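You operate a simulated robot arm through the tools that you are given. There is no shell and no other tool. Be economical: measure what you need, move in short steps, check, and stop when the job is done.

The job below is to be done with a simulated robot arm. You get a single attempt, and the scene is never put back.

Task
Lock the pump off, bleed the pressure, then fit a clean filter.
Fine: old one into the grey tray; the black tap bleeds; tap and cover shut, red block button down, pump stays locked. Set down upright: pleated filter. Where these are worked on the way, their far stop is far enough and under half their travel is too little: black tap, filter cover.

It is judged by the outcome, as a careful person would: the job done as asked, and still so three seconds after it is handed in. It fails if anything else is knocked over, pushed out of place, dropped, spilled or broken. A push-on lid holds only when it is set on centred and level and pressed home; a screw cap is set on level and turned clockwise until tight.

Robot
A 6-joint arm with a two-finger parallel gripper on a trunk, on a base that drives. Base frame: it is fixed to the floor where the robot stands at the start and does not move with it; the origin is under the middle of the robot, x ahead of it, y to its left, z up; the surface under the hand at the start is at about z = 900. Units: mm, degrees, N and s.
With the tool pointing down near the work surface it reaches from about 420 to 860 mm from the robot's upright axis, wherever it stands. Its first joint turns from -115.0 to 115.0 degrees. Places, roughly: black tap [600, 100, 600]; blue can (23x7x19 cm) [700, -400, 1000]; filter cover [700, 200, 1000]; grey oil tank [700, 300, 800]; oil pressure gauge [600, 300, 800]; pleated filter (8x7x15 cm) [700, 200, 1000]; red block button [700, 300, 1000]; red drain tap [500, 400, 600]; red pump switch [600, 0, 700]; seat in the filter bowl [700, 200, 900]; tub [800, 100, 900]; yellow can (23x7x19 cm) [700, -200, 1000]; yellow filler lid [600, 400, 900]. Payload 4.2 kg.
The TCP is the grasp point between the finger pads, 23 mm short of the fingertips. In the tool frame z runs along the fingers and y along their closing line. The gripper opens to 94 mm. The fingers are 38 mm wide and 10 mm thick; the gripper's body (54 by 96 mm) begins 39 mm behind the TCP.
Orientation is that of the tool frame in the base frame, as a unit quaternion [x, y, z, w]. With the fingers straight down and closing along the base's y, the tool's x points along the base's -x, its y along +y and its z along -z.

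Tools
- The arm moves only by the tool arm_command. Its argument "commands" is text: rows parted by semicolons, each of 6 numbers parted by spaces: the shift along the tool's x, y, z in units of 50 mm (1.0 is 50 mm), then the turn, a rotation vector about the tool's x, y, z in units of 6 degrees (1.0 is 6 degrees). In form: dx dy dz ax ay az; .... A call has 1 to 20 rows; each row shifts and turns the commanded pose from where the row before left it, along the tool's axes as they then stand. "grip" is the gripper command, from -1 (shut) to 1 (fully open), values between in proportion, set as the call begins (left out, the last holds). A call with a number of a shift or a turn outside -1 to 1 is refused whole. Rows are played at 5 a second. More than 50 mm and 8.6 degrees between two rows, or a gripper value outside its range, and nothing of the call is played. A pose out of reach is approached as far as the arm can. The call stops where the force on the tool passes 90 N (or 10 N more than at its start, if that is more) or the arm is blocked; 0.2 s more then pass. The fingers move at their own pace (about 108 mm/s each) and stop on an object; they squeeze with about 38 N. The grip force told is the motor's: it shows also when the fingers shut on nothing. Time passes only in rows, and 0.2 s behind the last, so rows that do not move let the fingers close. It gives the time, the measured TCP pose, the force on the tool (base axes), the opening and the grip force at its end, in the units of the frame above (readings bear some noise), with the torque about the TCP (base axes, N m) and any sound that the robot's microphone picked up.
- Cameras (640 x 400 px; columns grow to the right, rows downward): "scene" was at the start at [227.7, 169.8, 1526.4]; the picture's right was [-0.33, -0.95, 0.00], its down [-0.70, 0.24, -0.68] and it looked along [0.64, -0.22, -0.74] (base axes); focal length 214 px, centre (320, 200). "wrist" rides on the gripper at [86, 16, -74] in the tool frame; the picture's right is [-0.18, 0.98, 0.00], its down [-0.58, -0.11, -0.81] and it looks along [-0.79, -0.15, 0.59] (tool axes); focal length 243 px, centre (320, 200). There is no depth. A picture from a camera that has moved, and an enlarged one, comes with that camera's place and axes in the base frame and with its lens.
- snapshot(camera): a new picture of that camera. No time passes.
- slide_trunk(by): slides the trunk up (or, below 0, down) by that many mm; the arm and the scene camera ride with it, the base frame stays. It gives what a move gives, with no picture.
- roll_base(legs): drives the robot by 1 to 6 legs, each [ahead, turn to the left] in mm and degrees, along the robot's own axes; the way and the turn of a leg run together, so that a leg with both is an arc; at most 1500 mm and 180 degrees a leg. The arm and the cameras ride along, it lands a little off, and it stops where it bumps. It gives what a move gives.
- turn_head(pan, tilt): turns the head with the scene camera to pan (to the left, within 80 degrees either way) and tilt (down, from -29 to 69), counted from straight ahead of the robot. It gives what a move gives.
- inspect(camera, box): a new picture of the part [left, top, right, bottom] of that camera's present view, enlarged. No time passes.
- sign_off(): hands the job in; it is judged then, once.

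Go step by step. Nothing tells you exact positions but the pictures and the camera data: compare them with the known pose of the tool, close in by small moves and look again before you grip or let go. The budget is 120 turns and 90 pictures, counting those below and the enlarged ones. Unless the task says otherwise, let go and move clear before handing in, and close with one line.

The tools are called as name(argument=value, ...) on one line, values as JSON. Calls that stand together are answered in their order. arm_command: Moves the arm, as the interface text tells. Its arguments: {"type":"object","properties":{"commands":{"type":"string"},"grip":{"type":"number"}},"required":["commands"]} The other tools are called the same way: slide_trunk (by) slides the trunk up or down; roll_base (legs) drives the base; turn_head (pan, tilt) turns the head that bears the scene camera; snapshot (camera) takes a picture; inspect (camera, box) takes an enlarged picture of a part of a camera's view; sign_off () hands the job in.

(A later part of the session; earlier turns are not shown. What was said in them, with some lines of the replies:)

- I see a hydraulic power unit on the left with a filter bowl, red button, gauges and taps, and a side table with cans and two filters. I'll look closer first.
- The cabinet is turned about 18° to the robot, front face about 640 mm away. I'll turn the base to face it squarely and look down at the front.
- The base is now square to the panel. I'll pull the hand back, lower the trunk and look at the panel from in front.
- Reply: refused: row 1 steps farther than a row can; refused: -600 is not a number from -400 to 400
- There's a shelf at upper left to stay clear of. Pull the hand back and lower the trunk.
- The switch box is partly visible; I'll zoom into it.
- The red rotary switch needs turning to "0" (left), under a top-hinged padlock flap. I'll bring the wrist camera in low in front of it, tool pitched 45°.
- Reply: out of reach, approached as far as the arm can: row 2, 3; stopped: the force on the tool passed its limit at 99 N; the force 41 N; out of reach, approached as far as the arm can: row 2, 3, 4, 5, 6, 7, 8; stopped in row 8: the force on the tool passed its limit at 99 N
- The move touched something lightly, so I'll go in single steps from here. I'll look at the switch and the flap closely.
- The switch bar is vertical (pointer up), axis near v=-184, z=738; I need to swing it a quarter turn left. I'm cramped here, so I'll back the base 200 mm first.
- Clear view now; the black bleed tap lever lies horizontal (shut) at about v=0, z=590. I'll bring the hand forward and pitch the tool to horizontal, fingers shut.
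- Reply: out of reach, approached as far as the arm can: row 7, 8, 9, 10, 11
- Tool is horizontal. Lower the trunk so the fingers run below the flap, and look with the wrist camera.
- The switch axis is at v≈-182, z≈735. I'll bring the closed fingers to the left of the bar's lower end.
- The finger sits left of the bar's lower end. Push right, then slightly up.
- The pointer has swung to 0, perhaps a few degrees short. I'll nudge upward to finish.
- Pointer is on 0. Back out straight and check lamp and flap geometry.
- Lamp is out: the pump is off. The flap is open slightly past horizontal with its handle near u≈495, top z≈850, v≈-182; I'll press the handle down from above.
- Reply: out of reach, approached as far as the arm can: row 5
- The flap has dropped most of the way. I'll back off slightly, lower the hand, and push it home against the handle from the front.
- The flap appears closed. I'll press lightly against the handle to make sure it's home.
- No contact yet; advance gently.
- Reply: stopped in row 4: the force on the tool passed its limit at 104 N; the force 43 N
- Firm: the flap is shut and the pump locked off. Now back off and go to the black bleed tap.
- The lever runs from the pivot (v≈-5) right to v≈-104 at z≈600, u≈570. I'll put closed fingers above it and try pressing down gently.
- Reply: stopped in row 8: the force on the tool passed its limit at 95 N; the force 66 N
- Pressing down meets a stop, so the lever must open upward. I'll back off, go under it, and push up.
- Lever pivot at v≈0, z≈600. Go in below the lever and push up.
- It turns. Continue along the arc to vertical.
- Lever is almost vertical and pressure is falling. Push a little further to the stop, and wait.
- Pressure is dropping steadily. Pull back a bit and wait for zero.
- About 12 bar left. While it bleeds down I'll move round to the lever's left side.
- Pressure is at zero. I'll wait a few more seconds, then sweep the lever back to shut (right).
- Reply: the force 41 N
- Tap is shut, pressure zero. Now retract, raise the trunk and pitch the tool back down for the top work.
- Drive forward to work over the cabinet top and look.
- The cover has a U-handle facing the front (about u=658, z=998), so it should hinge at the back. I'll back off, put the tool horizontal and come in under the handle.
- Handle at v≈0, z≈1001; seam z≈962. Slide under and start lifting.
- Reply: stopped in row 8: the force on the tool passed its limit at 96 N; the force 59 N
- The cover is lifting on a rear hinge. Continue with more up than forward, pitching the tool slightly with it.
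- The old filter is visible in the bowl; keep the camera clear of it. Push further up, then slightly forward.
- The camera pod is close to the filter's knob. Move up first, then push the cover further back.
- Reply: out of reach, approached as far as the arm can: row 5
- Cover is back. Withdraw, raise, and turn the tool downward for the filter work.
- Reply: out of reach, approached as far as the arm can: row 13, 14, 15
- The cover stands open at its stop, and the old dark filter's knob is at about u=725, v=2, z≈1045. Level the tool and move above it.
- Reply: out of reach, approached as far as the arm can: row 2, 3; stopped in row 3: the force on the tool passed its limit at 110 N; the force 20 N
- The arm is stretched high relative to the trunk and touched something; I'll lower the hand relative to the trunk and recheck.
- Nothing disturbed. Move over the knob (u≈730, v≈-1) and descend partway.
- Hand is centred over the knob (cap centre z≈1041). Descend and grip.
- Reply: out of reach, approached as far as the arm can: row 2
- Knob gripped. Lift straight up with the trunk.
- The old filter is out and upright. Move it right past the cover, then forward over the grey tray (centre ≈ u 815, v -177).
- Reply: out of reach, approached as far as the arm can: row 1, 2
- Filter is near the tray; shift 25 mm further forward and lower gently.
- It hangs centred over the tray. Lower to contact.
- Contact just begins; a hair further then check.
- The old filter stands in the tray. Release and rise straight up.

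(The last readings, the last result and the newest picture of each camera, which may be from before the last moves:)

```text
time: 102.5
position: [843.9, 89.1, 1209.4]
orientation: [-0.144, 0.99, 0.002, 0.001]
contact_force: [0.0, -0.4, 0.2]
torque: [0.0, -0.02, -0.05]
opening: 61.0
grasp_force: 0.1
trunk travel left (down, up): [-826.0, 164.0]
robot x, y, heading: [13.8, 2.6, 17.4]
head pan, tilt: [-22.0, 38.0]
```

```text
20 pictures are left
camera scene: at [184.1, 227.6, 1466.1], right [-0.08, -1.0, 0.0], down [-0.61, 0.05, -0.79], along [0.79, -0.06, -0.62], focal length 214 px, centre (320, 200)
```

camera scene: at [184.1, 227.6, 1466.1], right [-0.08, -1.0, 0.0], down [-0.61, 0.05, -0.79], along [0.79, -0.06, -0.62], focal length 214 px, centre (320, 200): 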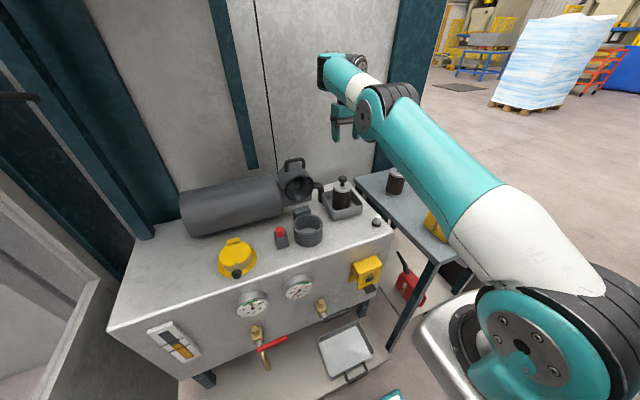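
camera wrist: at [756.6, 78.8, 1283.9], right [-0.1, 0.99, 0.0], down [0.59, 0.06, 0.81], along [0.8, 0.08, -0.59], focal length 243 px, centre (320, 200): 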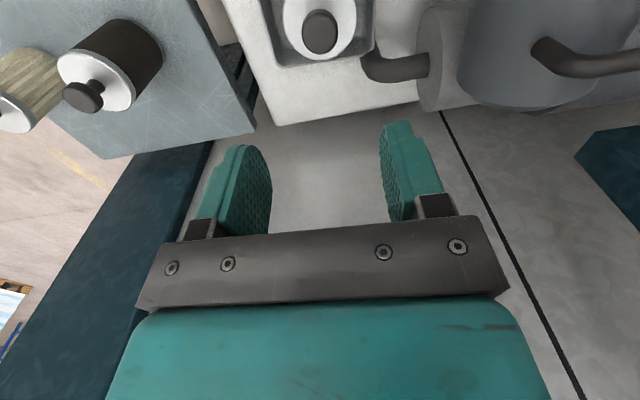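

The old filter stands upright in the tray. The clean (light) filter is at about u=825, v=-584 on the table—out of reach from here, so I'll retract, raise and relocate the base to the right.

arm_command(commands="0.5 0 0 0 0 0;0.62 0.5 0 0 0 0;0.62 0.5 0 0 0 0;0.62 0.5 0 0 0 0;0.62 0.5 0 0 0 0;0.62 0.5 0 0 0 0;0.62 0.5 0 0 0 0")

slide_trunk(by=160)

roll_base(legs=[[0, -84.5], [331, 0], [0, 67]])

turn_head(pan=5, tilt=42)

snapshot(camera="scene")

```text
time: 104.1
position: [737.3, 220.8, 1291.5]
orientation: [-0.142, 0.99, 0.001, -0.001]
contact_force: [0.4, 0.0, -0.5]
torque: [0.0, 0.0, 0.03]
opening: 60.9
grasp_force: 0.0
out of reach, approached as far as the arm can: row 1, 2, 3, 4, 5, 6, 7
trunk travel left (down, up): [-826.0, 164.0]
robot x, y, heading: [6.9, 1.1, 17.6]
head pan, tilt: [-22.0, 38.0]
```

```text
time: 105.9
position: [736.6, 217.1, 1399.4]
orientation: [-0.143, 0.988, -0.023, -0.048]
contact_force: [0.6, -0.5, 0.0]
torque: [0.06, 0.02, -0.01]
opening: 61.3
grasp_force: 0.0
trunk travel left (down, up): [-986.0, 4.0]
robot x, y, heading: [10.0, 2.2, 17.5]
head pan, tilt: [-22.0, 38.0]
```

```text
time: 114.7
position: [894.1, -323.7, 1451.8]
orientation: [0.013, 1.0, 0.002, -0.001]
contact_force: [0.7, -0.1, -0.3]
torque: [-0.01, 0.01, -0.02]
opening: 61.4
grasp_force: 0.1
trunk travel left (down, up): [-986.0, 4.0]
robot x, y, heading: [134.1, -305.5, -0.7]
head pan, tilt: [-22.0, 38.0]
```

```text
time: 115.6
position: [895.2, -323.8, 1451.0]
orientation: [0.014, 1.0, 0.001, 0.0]
contact_force: [-0.8, 0.4, -0.4]
torque: [0.0, 0.0, 0.01]
opening: 61.0
grasp_force: 0.1
trunk travel left (down, up): [-986.0, 4.0]
robot x, y, heading: [137.0, -303.0, -0.5]
head pan, tilt: [5.0, 42.0]
```

```text
19 pictures are left
camera scene: at [373.7, -106.2, 1620.1], right [0.07, -1.0, 0.0], down [-0.67, -0.05, -0.74], along [0.74, 0.06, -0.67], focal length 214 px, centre (320, 200)
```

scene: 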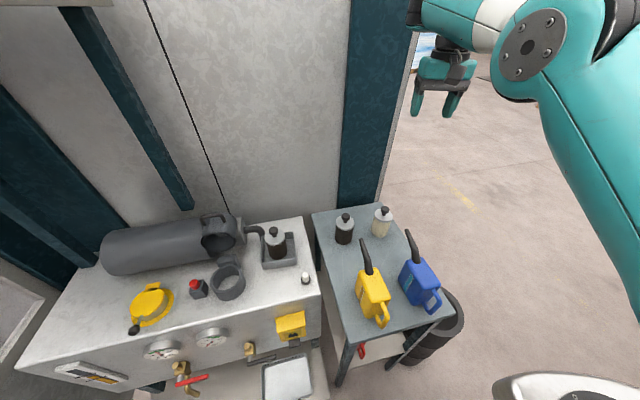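

The clean filter is straight ahead of the robot at about (965, -300), knob z≈1040. Move above it and descend partway.

arm_command(commands="0 0.24 0.8 0 0 0;0 0.24 0.8 0 0 0;-0.3 0 0.8 0 0 0;-0.3 0 0.8 0 0 0;-0.3 0 0.8 0 0 0;-0.3 0 0.8 0 0 0;-0.18 0 0.8 0 0 0;0 0 0.8 0 0 0;0 0 0.4 0 0 0")

snapshot(camera="wrist")

inspect(camera="scene", box=[310, 140, 470, 260])

```text
time: 117.6
position: [1010.9, -294.2, 1139.1]
orientation: [0.014, 1.0, 0.001, -0.001]
contact_force: [-0.2, -0.1, -0.5]
torque: [-0.02, -0.02, -0.01]
opening: 61.0
grasp_force: 0.1
out of reach, approached as far as the arm can: row 1, 2, 7
trunk travel left (down, up): [-986.0, 4.0]
robot x, y, heading: [130.5, -305.6, -0.6]
head pan, tilt: [5.0, 42.0]
```

```text
18 pictures are left
camera wrist: at [924.8, -277.2, 1212.8], right [0.21, 0.98, 0.0], down [0.58, -0.13, 0.81], along [0.79, -0.17, -0.59], focal length 243 px, centre (320, 200)
```

wrist: 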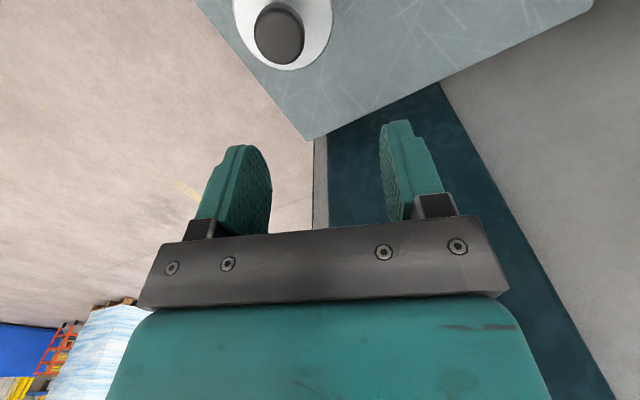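

```text
3.33 times, centred on (390, 200) of scene
camera zoom: at [373.6, -106.0, 1620.1], right [0.08, -1.0, 0.0], down [-0.67, -0.05, -0.74], along [0.74, 0.06, -0.67], focal length 715 px, centre (87, 200)
```

zoom: 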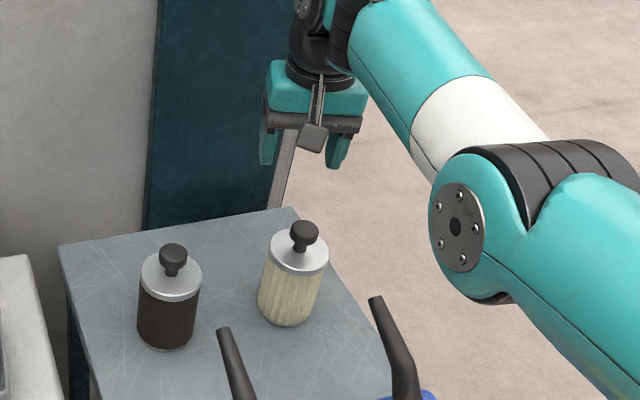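

Correct by -35 mm in x and -17 mm in y, staying high.

arm_command(commands="0.35 -0.17 0 0 0 0;0.35 -0.17 0 0 0 0;0 0 0.6 0 0 0")

snapshot(camera="wrist")

```text
time: 118.4
position: [971.8, -309.3, 1108.9]
orientation: [0.014, 1.0, 0.002, 0.002]
contact_force: [-1.5, -0.1, 0.9]
torque: [0.02, -0.01, -0.02]
opening: 61.3
grasp_force: 0.2
out of reach, approached as far as the arm can: row 1
trunk travel left (down, up): [-986.0, 4.0]
robot x, y, heading: [133.9, -304.8, -0.8]
head pan, tilt: [5.0, 42.0]
```

```text
16 pictures are left
camera wrist: at [886.4, -292.2, 1182.8], right [0.21, 0.98, 0.0], down [0.58, -0.13, 0.81], along [0.79, -0.17, -0.59], focal length 243 px, centre (320, 200)
```

wrist: 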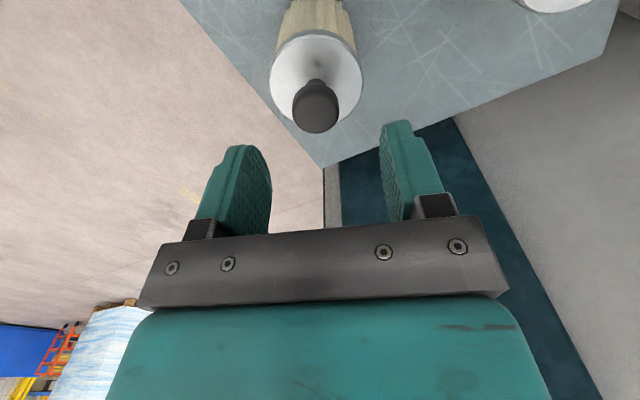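

Well aligned. Descend and grip the clean filter's knob.

arm_command(commands="-0.08 -0.07 0.5 0 0 0;0 0 0.5 0 0 0;0 0 0.32 0 0 0")

arm_command(commands="0 0 0 0 0 0;0 0 0 0 0 0;0 0 0 0 0 0", grip=-1)

inspect(camera="scene", box=[310, 140, 470, 260])

```text
time: 119.2
position: [976.1, -311.7, 1044.3]
orientation: [0.014, 1.0, 0.001, 0.001]
contact_force: [-0.2, 0.1, -0.6]
torque: [0.01, -0.03, 0.01]
opening: 61.3
grasp_force: 0.0
trunk travel left (down, up): [-986.0, 4.0]
robot x, y, heading: [138.8, -304.5, -0.8]
head pan, tilt: [5.0, 42.0]
```

```text
time: 120.0
position: [975.9, -312.2, 1044.6]
orientation: [0.013, 1.0, 0.002, 0.0]
contact_force: [0.4, 0.1, -0.1]
torque: [0.02, -0.11, 0.01]
opening: 30.1
grasp_force: 37.7
trunk travel left (down, up): [-986.0, 4.0]
robot x, y, heading: [130.9, -307.4, -0.9]
head pan, tilt: [5.0, 42.0]
```

```text
3.33 times, centred on (390, 200) of scene
camera zoom: at [373.8, -106.1, 1620.1], right [0.08, -1.0, 0.0], down [-0.67, -0.05, -0.74], along [0.74, 0.06, -0.67], focal length 715 px, centre (87, 200)
```

zoom: 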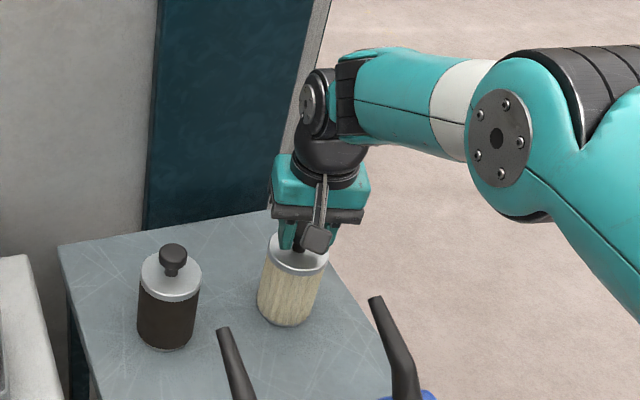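

Gripped. Lift it high, then check the hold.

arm_command(commands="0 0 -0.6 0 0 0;0 0 -0.9 0 0 0;0 0 -0.9 0 0 0;0 0 -0.9 0 0 0;0 0 -0.8 0 0 0")

snapshot(camera="wrist")

```text
time: 121.2
position: [974.5, -313.4, 1248.2]
orientation: [0.013, 1.0, 0.001, 0.0]
contact_force: [-0.4, -0.3, -3.3]
torque: [0.0, -0.01, -0.03]
opening: 30.2
grasp_force: 37.8
trunk travel left (down, up): [-986.0, 4.0]
robot x, y, heading: [134.1, -306.4, -0.9]
head pan, tilt: [5.0, 42.0]
```

```text
14 pictures are left
camera wrist: at [889.3, -296.0, 1321.5], right [0.21, 0.98, 0.0], down [0.58, -0.13, 0.81], along [0.79, -0.17, -0.59], focal length 243 px, centre (320, 200)
```

wrist: 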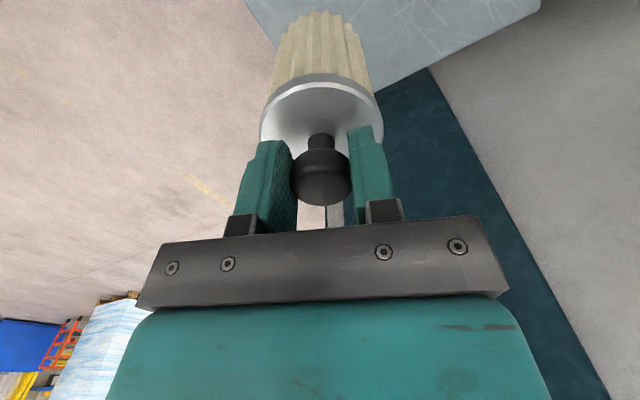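

Held squarely on the knob. Back the base 100 mm and turn left toward the bowl.

roll_base(legs=[[-100, 0], [0, 39.5]])

turn_head(pan=-10, tilt=40)

snapshot(camera="scene")

```text
time: 124.1
position: [695.3, 216.7, 1248.1]
orientation: [-0.32, 0.948, 0.001, 0.0]
contact_force: [-1.8, 0.1, -2.1]
torque: [-0.01, 0.03, 0.04]
opening: 30.3
grasp_force: 38.1
trunk travel left (down, up): [-986.0, 4.0]
robot x, y, heading: [38.3, -301.8, 38.1]
head pan, tilt: [5.0, 42.0]
```

```text
time: 124.9
position: [696.5, 216.7, 1247.4]
orientation: [-0.319, 0.948, 0.001, 0.0]
contact_force: [-0.5, -0.2, -1.3]
torque: [-0.03, 0.0, -0.02]
opening: 30.1
grasp_force: 38.1
trunk travel left (down, up): [-986.0, 4.0]
robot x, y, heading: [38.1, -306.2, 38.2]
head pan, tilt: [-10.0, 40.0]
```

```text
13 pictures are left
camera scene: at [111.8, -16.6, 1623.0], right [0.47, -0.88, 0.0], down [-0.57, -0.3, -0.77], along [0.67, 0.36, -0.64], focal length 214 px, centre (320, 200)
```

scene: 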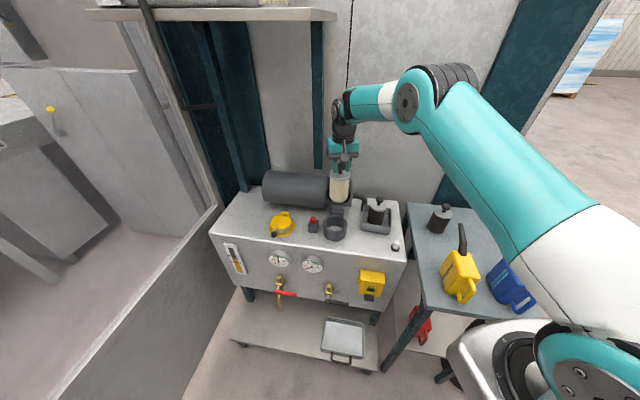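

Almost over the bowl. Correct to (692, 228) and lower until the filter's foot is just above the rim.

arm_command(commands="-0.065 0.235 0 0 0 0;0 0 0.8 0 0 0;0 0 0.8 0 0 0;0 0 0.8 0 0 0")

inspect(camera="scene", box=[260, 130, 420, 250])

snapshot(camera="wrist")

```text
time: 125.9
position: [690.2, 228.3, 1128.8]
orientation: [-0.319, 0.948, 0.002, 0.001]
contact_force: [1.3, -0.2, -1.6]
torque: [-0.01, -0.03, 0.05]
opening: 30.0
grasp_force: 37.9
trunk travel left (down, up): [-986.0, 4.0]
robot x, y, heading: [39.4, -306.3, 38.1]
head pan, tilt: [-10.0, 40.0]
```

```text
3.33 times, centred on (340, 190) of scene
camera zoom: at [111.6, -16.8, 1623.2], right [0.47, -0.88, 0.0], down [-0.57, -0.3, -0.77], along [0.67, 0.36, -0.64], focal length 715 px, centre (253, 233)
```

zoom: 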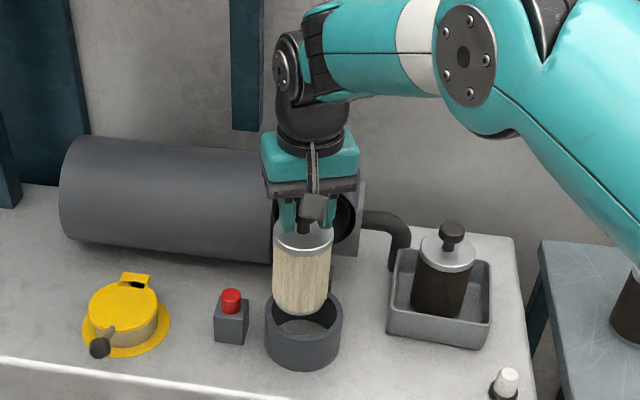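

```text
11 pictures are left
camera wrist: at [613.1, 187.2, 1202.7], right [-0.45, 0.89, 0.0], down [0.53, 0.26, 0.81], along [0.72, 0.36, -0.59], focal length 243 px, centre (320, 200)
```

wrist: 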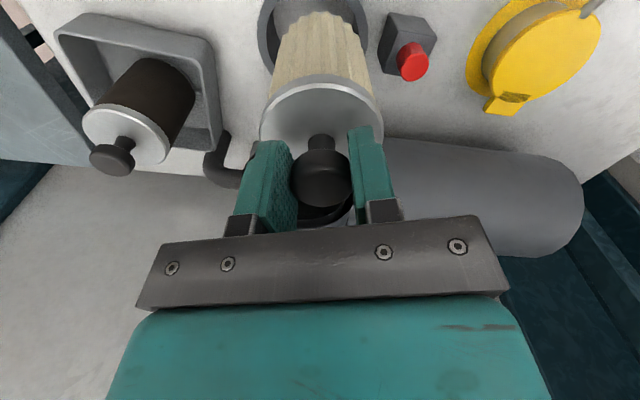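

Alignment looks good within a few mm. Lower slowly into the bowl.

arm_command(commands="0 0 0.4 0 0 0;0 0 0.2 0 0 0;0 0 0.1 0 0 0;0 0 0.1 0 0 0")

inspect(camera="scene", box=[290, 160, 390, 230])

```text
time: 126.9
position: [691.6, 229.5, 1088.6]
orientation: [-0.32, 0.947, 0.002, 0.0]
contact_force: [0.0, 0.1, -2.1]
torque: [0.0, -0.03, 0.01]
opening: 30.1
grasp_force: 37.7
trunk travel left (down, up): [-986.0, 4.0]
robot x, y, heading: [39.3, -303.9, 38.2]
head pan, tilt: [-10.0, 40.0]
```

```text
5.71 times, centred on (340, 195) of scene
camera zoom: at [111.8, -16.6, 1623.1], right [0.47, -0.88, 0.0], down [-0.57, -0.3, -0.77], along [0.67, 0.36, -0.64], focal length 1226 px, centre (206, 229)
```

zoom: 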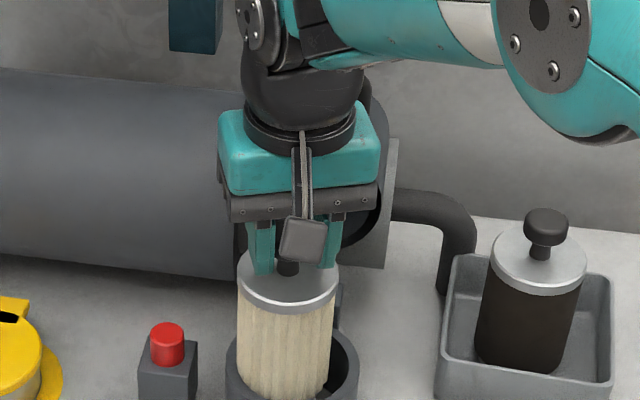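

Slightly left of centre; shift ~4 mm right and keep lowering.

arm_command(commands="0.01 -0.075 0 0 0 0;0 0 0.2 0 0 0;0 0 0.2 0 0 0;0 0 0.2 0 0 0;0 0 0.1 0 0 0;0 0 0.06 0 0 0")

```text
time: 128.3
position: [691.8, 225.9, 1050.5]
orientation: [-0.319, 0.948, 0.002, 0.0]
contact_force: [0.6, -0.3, -2.0]
torque: [-0.01, 0.01, -0.03]
opening: 30.2
grasp_force: 37.8
trunk travel left (down, up): [-986.0, 4.0]
robot x, y, heading: [38.0, -305.4, 38.1]
head pan, tilt: [-10.0, 40.0]
```

No contact yet; continue in tiny steps to the seat.

arm_command(commands="0 0 0.06 0 0 0;0 0 0.06 0 0 0;0 0 0.04 0 0 0;0 0 0 0 0 0")

```text
time: 129.3
position: [693.0, 226.7, 1042.9]
orientation: [-0.319, 0.948, 0.002, 0.0]
contact_force: [-2.1, -0.5, 9.7]
torque: [-0.29, 0.39, -0.03]
opening: 30.1
grasp_force: 37.9
trunk travel left (down, up): [-986.0, 4.0]
robot x, y, heading: [36.0, -304.5, 38.1]
head pan, tilt: [-10.0, 40.0]
```

Seat contact at z≈1043, same height as the old filter. Press lightly and check.

arm_command(commands="0 0 0.05 0 0 0;0 0 0.04 0 0 0;0 0 0 0 0 0")

inspect(camera="scene", box=[280, 150, 400, 240])

```text
time: 130.1
position: [693.0, 225.2, 1038.9]
orientation: [-0.319, 0.948, 0.003, 0.002]
contact_force: [1.4, 3.5, 23.4]
torque: [0.2, -0.29, 0.0]
opening: 30.5
grasp_force: 38.1
trunk travel left (down, up): [-986.0, 4.0]
robot x, y, heading: [37.6, -307.5, 38.3]
head pan, tilt: [-10.0, 40.0]
```

```text
4.44 times, centred on (340, 195) of scene
camera zoom: at [110.8, -17.3, 1623.3], right [0.47, -0.88, 0.0], down [-0.57, -0.3, -0.77], along [0.68, 0.36, -0.64], focal length 953 px, centre (231, 222)
```

zoom: 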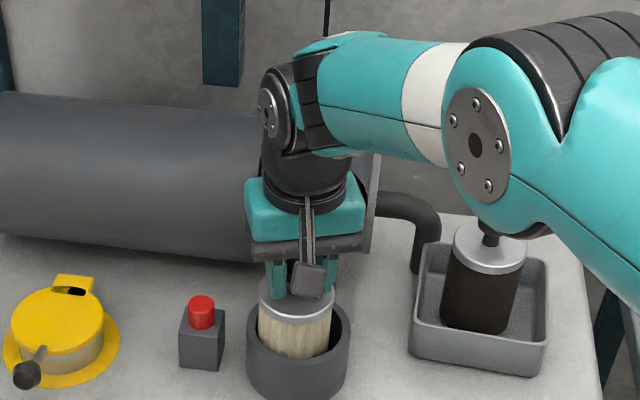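

arm_command(commands="0 0 0.06 0 0 0;0 0 0.06 0 0 0;0 0 0 0 0 0")

```text
time: 130.9
position: [692.6, 224.3, 1031.6]
orientation: [-0.319, 0.948, 0.002, 0.001]
contact_force: [-1.0, 1.0, 28.2]
torque: [-0.14, 0.06, 0.02]
opening: 29.8
grasp_force: 37.8
trunk travel left (down, up): [-986.0, 4.0]
robot x, y, heading: [33.2, -304.0, 38.3]
head pan, tilt: [-10.0, 40.0]
```

Either it's sliding into the seat or the fingers are slipping on the knob; check with the wrist camera.

snapshot(camera="wrist")

```text
8 pictures are left
camera wrist: at [613.5, 183.8, 1106.7], right [-0.45, 0.89, 0.0], down [0.53, 0.26, 0.81], along [0.72, 0.36, -0.59], focal length 243 px, centre (320, 200)
```

wrist: 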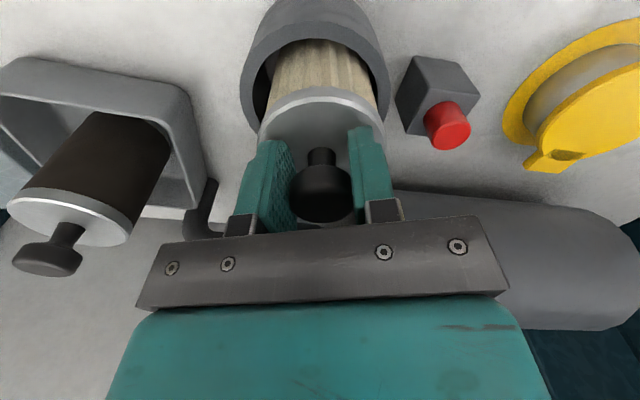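

The knob slid 7 mm deeper between the fingers, so the filter is fully seated. Release and rise straight up.

arm_command(commands="0 0 0 0 0 0;0 0 0 0 0 0;0 0 0 0 0 0", grip=0.2)

arm_command(commands="0 0 -0.5 0 0 0;0 0 -0.8 0 0 0;0 0 -0.8 0 0 0;0 0 -0.8 0 0 0;0 0 -0.8 0 0 0;0 0 -0.6 0 0 0")

roll_base(legs=[[0, -101], [-307, 0], [0, 81]])

```text
time: 131.7
position: [692.7, 224.4, 1033.7]
orientation: [-0.32, 0.947, 0.002, 0.002]
contact_force: [-4.5, 2.6, 28.5]
torque: [-0.2, 0.05, -0.01]
opening: 53.7
grasp_force: 0.0
trunk travel left (down, up): [-986.0, 4.0]
robot x, y, heading: [36.0, -303.7, 38.2]
head pan, tilt: [-10.0, 40.0]
```

```text
time: 133.1
position: [692.6, 223.4, 1244.8]
orientation: [-0.32, 0.948, 0.0, 0.0]
contact_force: [0.6, -0.7, -0.3]
torque: [0.02, 0.0, 0.01]
opening: 56.3
grasp_force: 0.0
trunk travel left (down, up): [-986.0, 4.0]
robot x, y, heading: [40.7, -306.1, 38.3]
head pan, tilt: [-10.0, 40.0]
```

```text
time: 143.0
position: [676.8, 275.2, 1245.8]
orientation: [-0.169, 0.986, 0.001, 0.0]
contact_force: [0.7, 0.1, 0.6]
torque: [0.01, 0.01, -0.02]
opening: 56.4
grasp_force: 0.0
trunk travel left (down, up): [-986.0, 4.0]
robot x, y, heading: [-107.5, -33.2, 20.3]
head pan, tilt: [-10.0, 40.0]
```

Now position for closing the cover: base forward and rotate the fingers 90° so they close across the handle bar.

roll_base(legs=[[100, -2]])

arm_command(commands="0 0 0 0 0 -1;0 0 0 0 0 -1;0 0 0 0 0 -1;0 0 0 0 0 -1;0 0 0 0 0 -1;0 0 0 0 0 -1;0 0 0 0 0 -1;0 0 0 0 0 -1;0 0 0 0 0 -1;0 0 0 0 0 -1;0 0 0 0 0 -1;0 0 0 0 0 -1;0 0 0 0 0 -1;0 0 0 0 0 -1;0 0 0 0 0 -1")

snapshot(camera="scene")

```text
time: 144.1
position: [781.0, 280.3, 1245.6]
orientation: [-0.153, 0.988, 0.0, 0.0]
contact_force: [0.1, -0.2, 0.5]
torque: [0.01, -0.09, 0.0]
opening: 56.5
grasp_force: 0.1
trunk travel left (down, up): [-986.0, 4.0]
robot x, y, heading: [-14.8, 2.6, 18.5]
head pan, tilt: [-10.0, 40.0]
```

```text
time: 147.3
position: [780.7, 281.5, 1245.8]
orientation: [0.807, -0.59, -0.001, 0.0]
contact_force: [0.3, 0.0, 0.2]
torque: [0.03, -0.01, 0.07]
opening: 56.3
grasp_force: 0.1
trunk travel left (down, up): [-986.0, 4.0]
robot x, y, heading: [-15.0, 4.6, 18.7]
head pan, tilt: [-10.0, 40.0]
```

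```text
7 pictures are left
camera scene: at [152.8, 250.3, 1623.1], right [0.15, -0.99, 0.0], down [-0.64, -0.1, -0.77], along [0.76, 0.11, -0.64], focal length 214 px, centre (320, 200)
```

scene: 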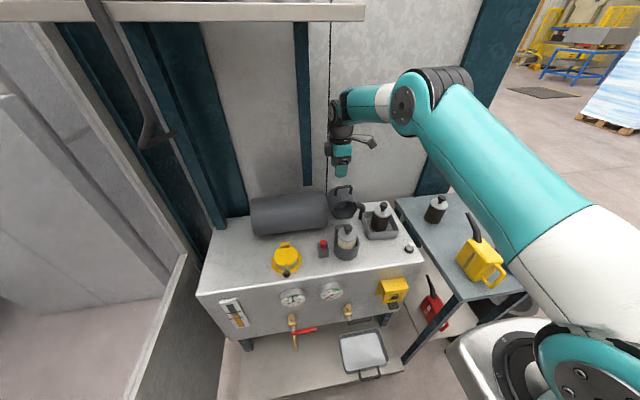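

inspect(camera="scene", box=[290, 130, 410, 230])

```text
4.00 times, centred on (350, 180) of scene
camera zoom: at [152.8, 250.3, 1623.1], right [0.15, -0.99, 0.0], down [-0.64, -0.1, -0.77], along [0.76, 0.11, -0.64], focal length 858 px, centre (200, 280)
```

zoom: 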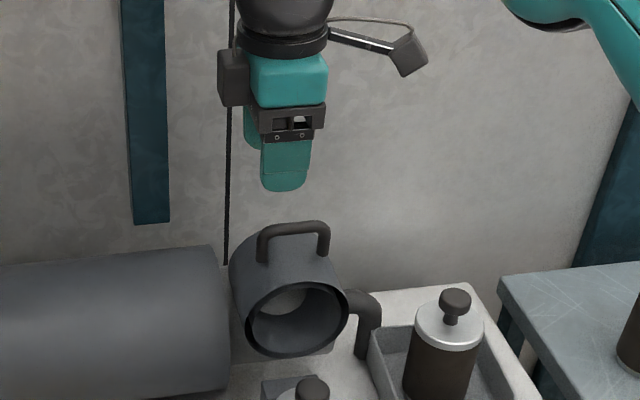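

The handle bar is at about u≈845, v≈0, z≈1146. Narrow the fingers and lower them astride the bar.

arm_command(commands="0.53 -0.31 0 0 0 0;0 0 0.6 0 0 0;0 0 0.6 0 0 0;0 0 0.3 0 0 0;0 0 0.26 0 0 0", grip=-0.2)

inspect(camera="scene", box=[300, 140, 400, 220])

```text
time: 148.5
position: [804.4, 258.1, 1157.4]
orientation: [0.807, -0.59, -0.001, 0.0]
contact_force: [0.0, 0.1, 0.4]
torque: [0.01, -0.03, -0.01]
opening: 37.7
grasp_force: 0.1
trunk travel left (down, up): [-986.0, 4.0]
robot x, y, heading: [-12.4, 4.7, 18.6]
head pan, tilt: [-10.0, 40.0]
```

```text
5.00 times, centred on (350, 180) of scene
camera zoom: at [152.8, 250.3, 1623.1], right [0.15, -0.99, 0.0], down [-0.64, -0.1, -0.77], along [0.76, 0.11, -0.64], focal length 1072 px, centre (170, 300)
```

zoom: 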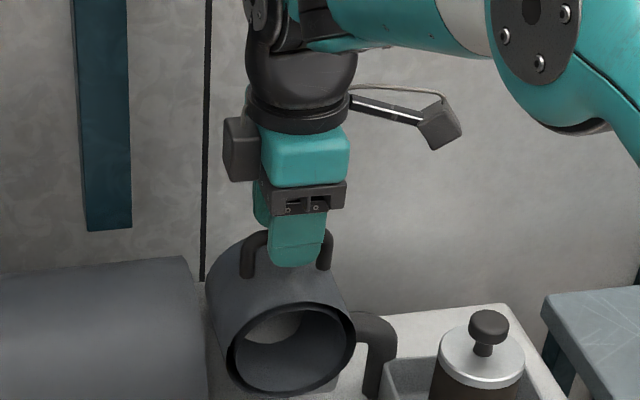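

The front finger sits in front of the loop. Close to confirm the bar is between the fingers.

arm_command(commands="0 0 0 0 0 0;0 0 0 0 0 0;0 0 0 0 0 0", grip=-1)

```text
time: 149.3
position: [800.8, 259.3, 1157.3]
orientation: [0.808, -0.59, -0.003, 0.002]
contact_force: [-39.0, -14.5, 0.9]
torque: [0.23, 0.55, 0.91]
opening: 11.7
grasp_force: 45.3
trunk travel left (down, up): [-986.0, 4.0]
robot x, y, heading: [-14.0, 4.0, 18.7]
head pan, tilt: [-10.0, 40.0]
```

The bar (≈12 mm) is between the fingers. Loosen a little and swing it forward with the tool turning with the cover.

arm_command(commands="0 0 0 0 0 0;0 0.354 -0.032 1 0 0;0 0.354 -0.032 1 0 0;0 0.354 -0.032 1 0 0;0 0.354 -0.032 1 0 0;0 0.354 -0.032 1 0 0", grip=-0.4)

inspect(camera="scene", box=[280, 130, 400, 230])

```text
time: 150.7
position: [721.0, 235.4, 1148.5]
orientation: [0.779, -0.57, 0.153, -0.21]
contact_force: [0.4, -0.1, -0.1]
torque: [0.02, 0.0, 0.03]
opening: 27.9
grasp_force: 0.1
trunk travel left (down, up): [-986.0, 4.0]
robot x, y, heading: [-13.6, 3.7, 18.6]
head pan, tilt: [-10.0, 40.0]
```

```text
4.00 times, centred on (340, 180) of scene
camera zoom: at [152.9, 250.3, 1623.1], right [0.15, -0.99, 0.0], down [-0.64, -0.1, -0.77], along [0.76, 0.11, -0.64], focal length 858 px, centre (240, 280)
```

zoom: 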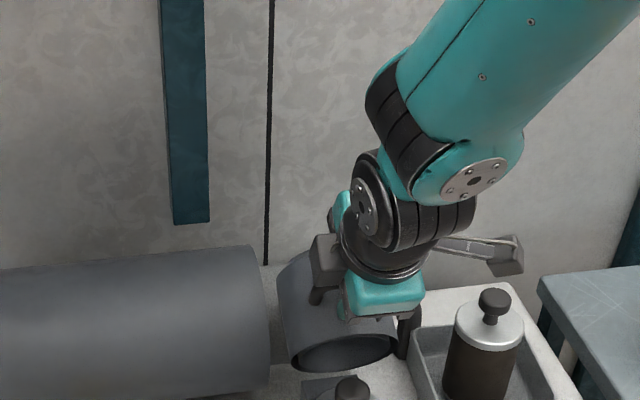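

The cover is following smoothly. Continue.

arm_command(commands="0 0.354 -0.032 1 0 0;0 0.354 -0.032 1 0 0;0 0.354 -0.032 1 0 0;0 0.354 -0.032 1 0 0;0 0.354 -0.032 1 0 0")

```text
time: 151.9
position: [651.7, 213.4, 1093.3]
orientation: [0.699, -0.511, 0.294, -0.405]
contact_force: [-0.4, -0.5, -0.7]
torque: [-0.07, 0.03, 0.01]
opening: 28.8
grasp_force: 0.1
trunk travel left (down, up): [-986.0, 4.0]
robot x, y, heading: [-14.6, 5.9, 18.6]
head pan, tilt: [-10.0, 40.0]
```

arm_command(commands="0 0.354 -0.032 1 0 0;0 0.354 -0.032 1 0 0;0 0.354 -0.032 1 0 0")

inspect(camera="scene", box=[280, 140, 420, 250])

```text
time: 152.6
position: [646.4, 217.4, 1059.5]
orientation: [0.658, -0.477, 0.349, -0.466]
contact_force: [-71.4, -24.0, 33.9]
torque: [0.37, 1.43, 1.29]
opening: 24.8
grasp_force: 0.1
out of reach, approached as far as the arm can: row 2, 3
trunk travel left (down, up): [-986.0, 4.0]
robot x, y, heading: [-17.5, 4.2, 18.3]
head pan, tilt: [-10.0, 40.0]
stopped in row 3: the force on the tool passed its limit at 115 N (the readings are from after the stop); the commanded pose is now the measured one
```

```text
3.64 times, centred on (350, 195) of scene
camera zoom: at [146.0, 247.7, 1624.9], right [0.15, -0.99, 0.0], down [-0.63, -0.09, -0.77], along [0.76, 0.11, -0.64], focal length 780 px, centre (211, 218)
```

zoom: 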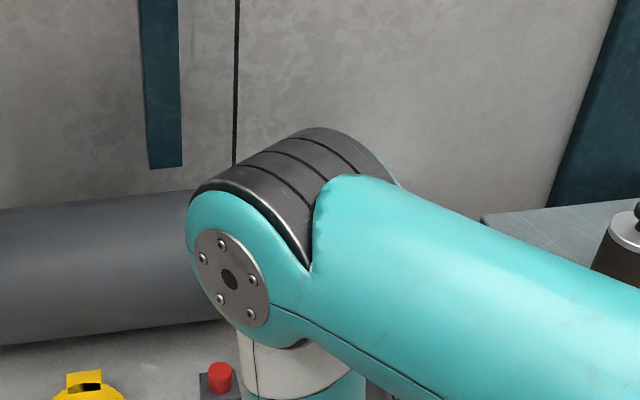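

Near the arm's inner reach limit. Ease the base back slightly, then lower with the trunk to let the cover settle.

roll_base(legs=[[-15, 0]])

slide_trunk(by=-22)

roll_base(legs=[[-10, 0]])

slide_trunk(by=-22)

```text
time: 153.4
position: [638.7, 217.6, 1056.7]
orientation: [0.655, -0.479, 0.35, -0.469]
contact_force: [-0.1, 0.0, 0.1]
torque: [0.03, -0.02, 0.02]
opening: 29.0
grasp_force: 0.5
trunk travel left (down, up): [-986.0, 4.0]
robot x, y, heading: [-26.0, -5.5, 18.2]
head pan, tilt: [-10.0, 40.0]
```

```text
time: 154.0
position: [634.0, 214.0, 1039.6]
orientation: [0.655, -0.478, 0.35, -0.47]
contact_force: [-63.5, -25.4, 44.2]
torque: [1.17, -2.43, 0.89]
opening: 37.4
grasp_force: 9.8
trunk travel left (down, up): [-964.0, 26.0]
robot x, y, heading: [-30.1, -4.3, 18.6]
head pan, tilt: [-10.0, 40.0]
```

```text
time: 154.8
position: [629.3, 213.4, 1035.2]
orientation: [0.655, -0.479, 0.348, -0.469]
contact_force: [0.4, 0.6, -0.6]
torque: [0.02, -0.05, -0.01]
opening: 30.5
grasp_force: 1.8
trunk travel left (down, up): [-964.0, 26.0]
robot x, y, heading: [-35.4, -7.0, 18.6]
head pan, tilt: [-10.0, 40.0]
```

```text
time: 155.4
position: [621.9, 209.8, 1014.2]
orientation: [0.661, -0.476, 0.349, -0.464]
contact_force: [-58.6, -18.3, 24.4]
torque: [0.66, -1.71, 0.4]
opening: 32.6
grasp_force: 5.0
trunk travel left (down, up): [-944.0, 46.0]
robot x, y, heading: [-35.5, -3.8, 18.4]
head pan, tilt: [-10.0, 40.0]
stopped: the force on the tool passed its limit at 97 N (the readings are from after the stop); the commanded pose is now the measured one
```

Nearly closed. Ease back and lower once more, then withdraw.

roll_base(legs=[[-12, 0]])

slide_trunk(by=-12)

roll_base(legs=[[-100, 0]])

snapshot(camera="scene")

```text
time: 156.1
position: [615.6, 208.9, 1013.0]
orientation: [0.657, -0.478, 0.349, -0.466]
contact_force: [0.7, -0.2, -3.1]
torque: [0.06, 0.01, -0.01]
opening: 28.7
grasp_force: 0.5
trunk travel left (down, up): [-944.0, 46.0]
robot x, y, heading: [-49.4, -8.4, 18.4]
head pan, tilt: [-10.0, 40.0]
```

```text
time: 156.7
position: [615.8, 207.9, 1002.1]
orientation: [0.658, -0.478, 0.349, -0.466]
contact_force: [-0.4, 0.6, 0.2]
torque: [0.02, -0.03, -0.04]
opening: 28.2
grasp_force: 0.0
trunk travel left (down, up): [-932.0, 58.0]
robot x, y, heading: [-46.4, -8.6, 18.7]
head pan, tilt: [-10.0, 40.0]
```

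```text
time: 157.9
position: [521.4, 174.7, 1000.7]
orientation: [0.657, -0.479, 0.349, -0.466]
contact_force: [0.4, -0.3, 0.3]
torque: [-0.03, 0.0, 0.01]
opening: 28.5
grasp_force: 0.1
trunk travel left (down, up): [-932.0, 58.0]
robot x, y, heading: [-143.7, -40.2, 18.5]
head pan, tilt: [-10.0, 40.0]
```

```text
2 pictures are left
camera scene: at [24.2, 206.6, 1568.8], right [0.15, -0.99, 0.0], down [-0.64, -0.09, -0.77], along [0.76, 0.11, -0.64], focal length 214 px, centre (320, 200)
```

scene: 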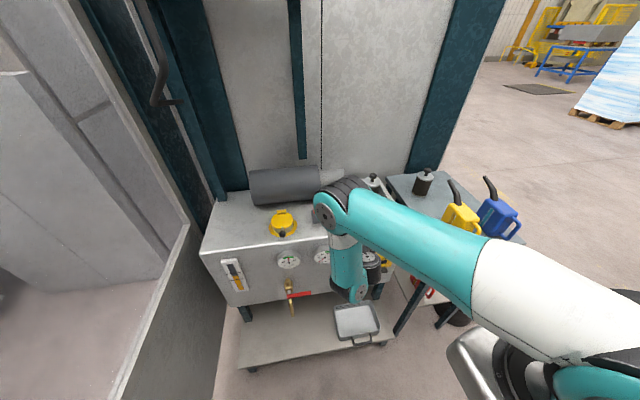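

The cover appears down; only 2 pictures remain, so I'll work carefully by numbers. Next: turn the tool vertical again (camera to the left side) to press the red button at about u=730, v=89, z≈977.

slide_trunk(by=57)

arm_command(commands="0 -0.5 -0.2 -1 0 0;0 -0.5 -0.3 -1 0 0;0 -0.3 -0.4 -1 0 0;0 0 0 -1 0 0;0 0 0 -1 0 0;0 0 0 -1 0 0;0 0 0 -1 0 0;0 0 0 -1 0 0;0 0 0 -1 0 0;0 0 0 -1 0 0;0 0 0 -1 0 0;0 0 0 -0.87 0 0", grip=-1)

```text
time: 158.8
position: [522.3, 174.6, 1058.6]
orientation: [0.657, -0.479, 0.348, -0.466]
contact_force: [-0.3, 0.1, 0.2]
torque: [0.04, 0.0, 0.0]
opening: 28.0
grasp_force: 0.1
trunk travel left (down, up): [-989.0, 1.0]
robot x, y, heading: [-139.8, -40.4, 18.4]
head pan, tilt: [-10.0, 40.0]
```

```text
time: 161.4
position: [508.4, 171.7, 1137.5]
orientation: [0.805, -0.593, 0.005, 0.006]
contact_force: [-1.1, 0.8, 0.3]
torque: [-0.01, 0.03, -0.02]
opening: 0.2
grasp_force: 38.1
trunk travel left (down, up): [-989.0, 1.0]
robot x, y, heading: [-144.2, -37.8, 18.3]
head pan, tilt: [-10.0, 40.0]
```

Forward over the cover: press its top gently to confirm it's home (contact height tells).

roll_base(legs=[[125, 0]])

arm_command(commands="0 -0.6 0 0 0 0;0 -0.6 0 0 0 0")

```text
time: 162.7
position: [630.7, 209.5, 1137.6]
orientation: [0.804, -0.595, 0.004, 0.003]
contact_force: [-0.2, 0.1, -0.1]
torque: [0.03, -0.01, 0.03]
opening: 0.0
grasp_force: 37.5
trunk travel left (down, up): [-989.0, 1.0]
robot x, y, heading: [-25.5, 4.2, 18.5]
head pan, tilt: [-10.0, 40.0]
```

```text
time: 163.3
position: [688.7, 226.9, 1138.7]
orientation: [0.805, -0.594, 0.005, 0.004]
contact_force: [0.5, -0.3, -0.2]
torque: [0.01, -0.01, -0.03]
opening: 0.0
grasp_force: 37.8
trunk travel left (down, up): [-989.0, 1.0]
robot x, y, heading: [-21.0, 0.7, 18.5]
head pan, tilt: [-10.0, 40.0]
```

arm_command(commands="0 0 0.5 0 0 0;0 0 0.4 0 0 0;0 0 0.1 0 0 0;0 0 0.06 0 0 0;0 0 0.06 0 0 0;0 0 0.06 0 0 0")

```text
time: 164.7
position: [687.3, 225.1, 1085.7]
orientation: [0.805, -0.594, 0.007, -0.001]
contact_force: [-12.8, -13.1, 65.2]
torque: [0.82, 0.71, 0.5]
opening: 0.0
grasp_force: 38.4
trunk travel left (down, up): [-989.0, 1.0]
robot x, y, heading: [-20.7, 0.1, 18.0]
head pan, tilt: [-10.0, 40.0]
```

Cover top is firm under 65 N at about z≈1063. Rise, and turn the tool 180° so the camera faces away from the cover.

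arm_command(commands="0 0 -0.7 0 0 0;0 0 -0.6 0 0 1;0 0 0 0 0 1;0 0 0 0 0 1;0 0 0 0 0 1;0 0 0 0 0 1;0 0 0 0 0 1;0 0 0 0 0 1;0 0 0 0 0 1;0 0 0 0 0 1;0 0 0 0 0 1;0 0 0 0 0 1;0 0 0 0 0 1;0 0 0 0 0 1;0 0 0 0 0 1;0 0 0 0 0 1")

arm_command(commands="0 0 0 0 0 1;0 0 0 0 0 1;0 0 0 0 0 1;0 0 0 0 0 1;0 0 0 0 0 1;0 0 0 0 0 1;0 0 0 0 0 1;0 0 0 0 0 1;0 0 0 0 0 1;0 0 0 0 0 1;0 0 0 0 0 1;0 0 0 0 0 1;0 0 0 0 0 1;0 0 0 0 0 1;0 0 0 0 0 1")

```text
time: 168.1
position: [686.1, 226.7, 1144.5]
orientation: [-0.147, 0.989, -0.006, 0.0]
contact_force: [-1.0, 0.5, -0.2]
torque: [0.06, -0.03, 0.0]
opening: 0.0
grasp_force: 38.3
trunk travel left (down, up): [-989.0, 1.0]
robot x, y, heading: [-25.4, 0.2, 18.2]
head pan, tilt: [-10.0, 40.0]
```

```text
time: 171.3
position: [686.6, 227.0, 1143.4]
orientation: [0.595, 0.804, -0.004, 0.005]
contact_force: [-0.7, 0.1, -0.1]
torque: [0.0, -0.02, 0.02]
opening: 0.1
grasp_force: 38.1
trunk travel left (down, up): [-989.0, 1.0]
robot x, y, heading: [-21.3, 0.0, 17.9]
head pan, tilt: [-10.0, 40.0]
```

arm_command(commands="0.57 0.05 0 0 0 0;0.57 0.05 0 0 0 0;0.56 0.04 0 0 0 0;0 0 0.8 0 0 0;0 0 0.8 0 0 0;0 0 0.4 0 0 0")

snapshot(camera="wrist")

```text
time: 172.7
position: [669.0, 309.3, 1042.5]
orientation: [0.594, 0.804, -0.003, 0.004]
contact_force: [-0.6, -0.7, 0.1]
torque: [0.0, -0.03, -0.01]
opening: 0.0
grasp_force: 37.4
trunk travel left (down, up): [-989.0, 1.0]
robot x, y, heading: [-19.4, 2.4, 18.0]
head pan, tilt: [-10.0, 40.0]
```

```text
1 pictures are left
camera wrist: at [659.4, 395.6, 1115.4], right [0.99, 0.11, 0.0], down [0.06, -0.58, 0.81], along [0.09, -0.81, -0.58], focal length 243 px, centre (320, 200)
```

wrist: 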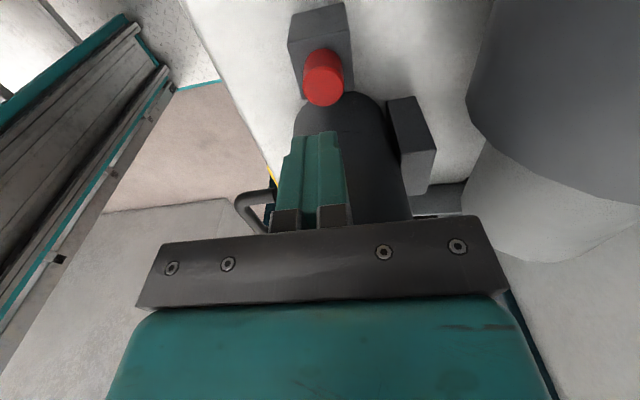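

The button is right under the fingertips and the cover looks seated on the bowl behind. Shift 3–4 mm and press down.

arm_command(commands="0.08 0.06 0.4 0 0 0;0 0 0.36 0 0 0;0 0 0.08 0 0 0;0 0 0.08 0 0 0;0 0 0.08 0 0 0")

```text
time: 173.5
position: [675.9, 315.2, 1014.7]
orientation: [0.597, 0.802, 0.003, 0.009]
contact_force: [-17.1, -8.2, 48.3]
torque: [-1.8, -0.63, -0.81]
opening: 0.2
grasp_force: 37.8
trunk travel left (down, up): [-989.0, 1.0]
robot x, y, heading: [-22.7, 0.2, 18.1]
head pan, tilt: [-10.0, 40.0]
stopped in row 3: the force on the tool passed its limit at 98 N (the readings are from after the stop); the commanded pose is now the measured one
```

Something on the hand's side met the cover edge before the button. Rise, shift left 14 mm, lean the tool 6° away from the cover, and try again.

arm_command(commands="0 0 -0.4 0 0 0;0.28 -0.1 0 0 -1 0;0.05 0 0.5 0 0 0;0.01 0 0.1 0 0 0;0.01 0 0.1 0 0 0;0.005 0 0.06 0 0 0")

```text
time: 174.9
position: [668.0, 326.3, 990.6]
orientation: [0.595, 0.802, -0.034, 0.049]
contact_force: [0.0, 0.6, 0.6]
torque: [0.0, 0.0, 0.03]
opening: 0.0
grasp_force: 38.2
trunk travel left (down, up): [-989.0, 1.0]
robot x, y, heading: [-22.2, -2.1, 18.2]
head pan, tilt: [-10.0, 40.0]
```

arm_command(commands="0.005 0 0.06 0 0 0;0.005 0 0.06 0 0 0;0.005 0 0.06 0 0 0")

```text
time: 175.7
position: [667.4, 325.5, 981.0]
orientation: [0.595, 0.802, -0.033, 0.049]
contact_force: [0.1, 0.1, -0.2]
torque: [-0.01, 0.01, 0.02]
opening: 0.0
grasp_force: 37.7
trunk travel left (down, up): [-989.0, 1.0]
robot x, y, heading: [-28.1, -1.3, 18.2]
head pan, tilt: [-10.0, 40.0]
```

No resistance yet—the button may be light. Continue down in small steps until firm.

arm_command(commands="0.005 0 0.06 0 0 0;0.005 0 0.06 0 0 0;0.005 0 0.06 0 0 0;0.005 0 0.06 0 0 0")

```text
time: 176.7
position: [668.4, 326.0, 975.2]
orientation: [0.595, 0.801, -0.029, 0.05]
contact_force: [-10.1, 0.2, 47.4]
torque: [0.18, 0.33, -0.05]
opening: 0.2
grasp_force: 37.6
trunk travel left (down, up): [-989.0, 1.0]
robot x, y, heading: [-22.6, -1.3, 18.3]
head pan, tilt: [-10.0, 40.0]
```

Firm contact now at 47 N. Press a little harder to be sure it's bottomed.

arm_command(commands="0.003 0 0.04 0 0 0;0.003 0 0.04 0 0 0;0 0 0 0 0 0")

```text
time: 177.5
position: [668.3, 325.7, 974.2]
orientation: [0.595, 0.802, -0.026, 0.051]
contact_force: [-22.3, -5.6, 81.4]
torque: [0.28, 0.84, 0.5]
opening: 0.1
grasp_force: 38.5
trunk travel left (down, up): [-989.0, 1.0]
robot x, y, heading: [-22.5, 1.2, 18.2]
head pan, tilt: [-10.0, 40.0]
```

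Solid at 81 N. Withdraw straight up and clear, then use the last picture to verify button and cover.

arm_command(commands="0 0 -0.6 0 0 0;0 0 -0.8 0 0 0;0 0 -0.8 0 0 0;0 0 -0.8 0 1 0;0 0 -0.8 0 0 0;0 0 -0.8 0 0 0;-0.6 0.5 0 0 0 0;-0.6 0.5 0 0 0 0;-0.6 0.5 0 0 0 0")

```text
time: 179.5
position: [759.2, 277.7, 1197.9]
orientation: [0.596, 0.803, -0.001, 0.008]
contact_force: [-0.3, 0.9, 0.4]
torque: [-0.01, 0.01, -0.03]
opening: 0.0
grasp_force: 38.0
trunk travel left (down, up): [-989.0, 1.0]
robot x, y, heading: [-25.0, 0.2, 18.3]
head pan, tilt: [-10.0, 40.0]
```

inspect(camera="scene", box=[280, 195, 400, 270])

```text
5.33 times, centred on (340, 232) of scene
camera zoom: at [145.1, 245.9, 1625.8], right [0.14, -0.99, 0.0], down [-0.64, -0.09, -0.77], along [0.76, 0.11, -0.64], focal length 1144 px, centre (213, 27)
```

zoom: 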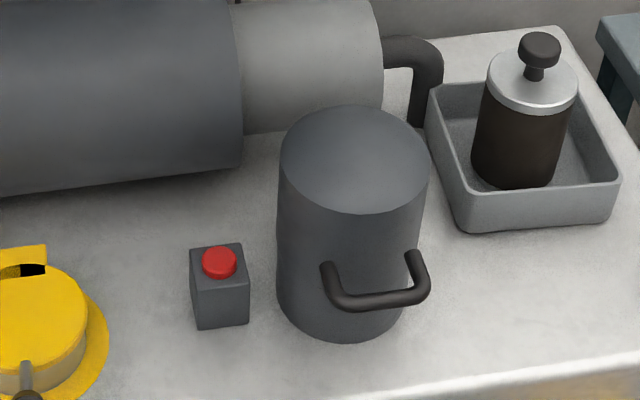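

The last picture shows the cover closed on the bowl, the red button down, and the old filter upright in the grey tray. The hand is clear, so I'm handing in.

sign_off()

```text
The job is handed in.
```

The clean filter is fitted and the job is handed in: pump switched off and locked, pressure bled to zero, old filter upright in the grey tray. The black tap and cover are shut and the red block button is down.
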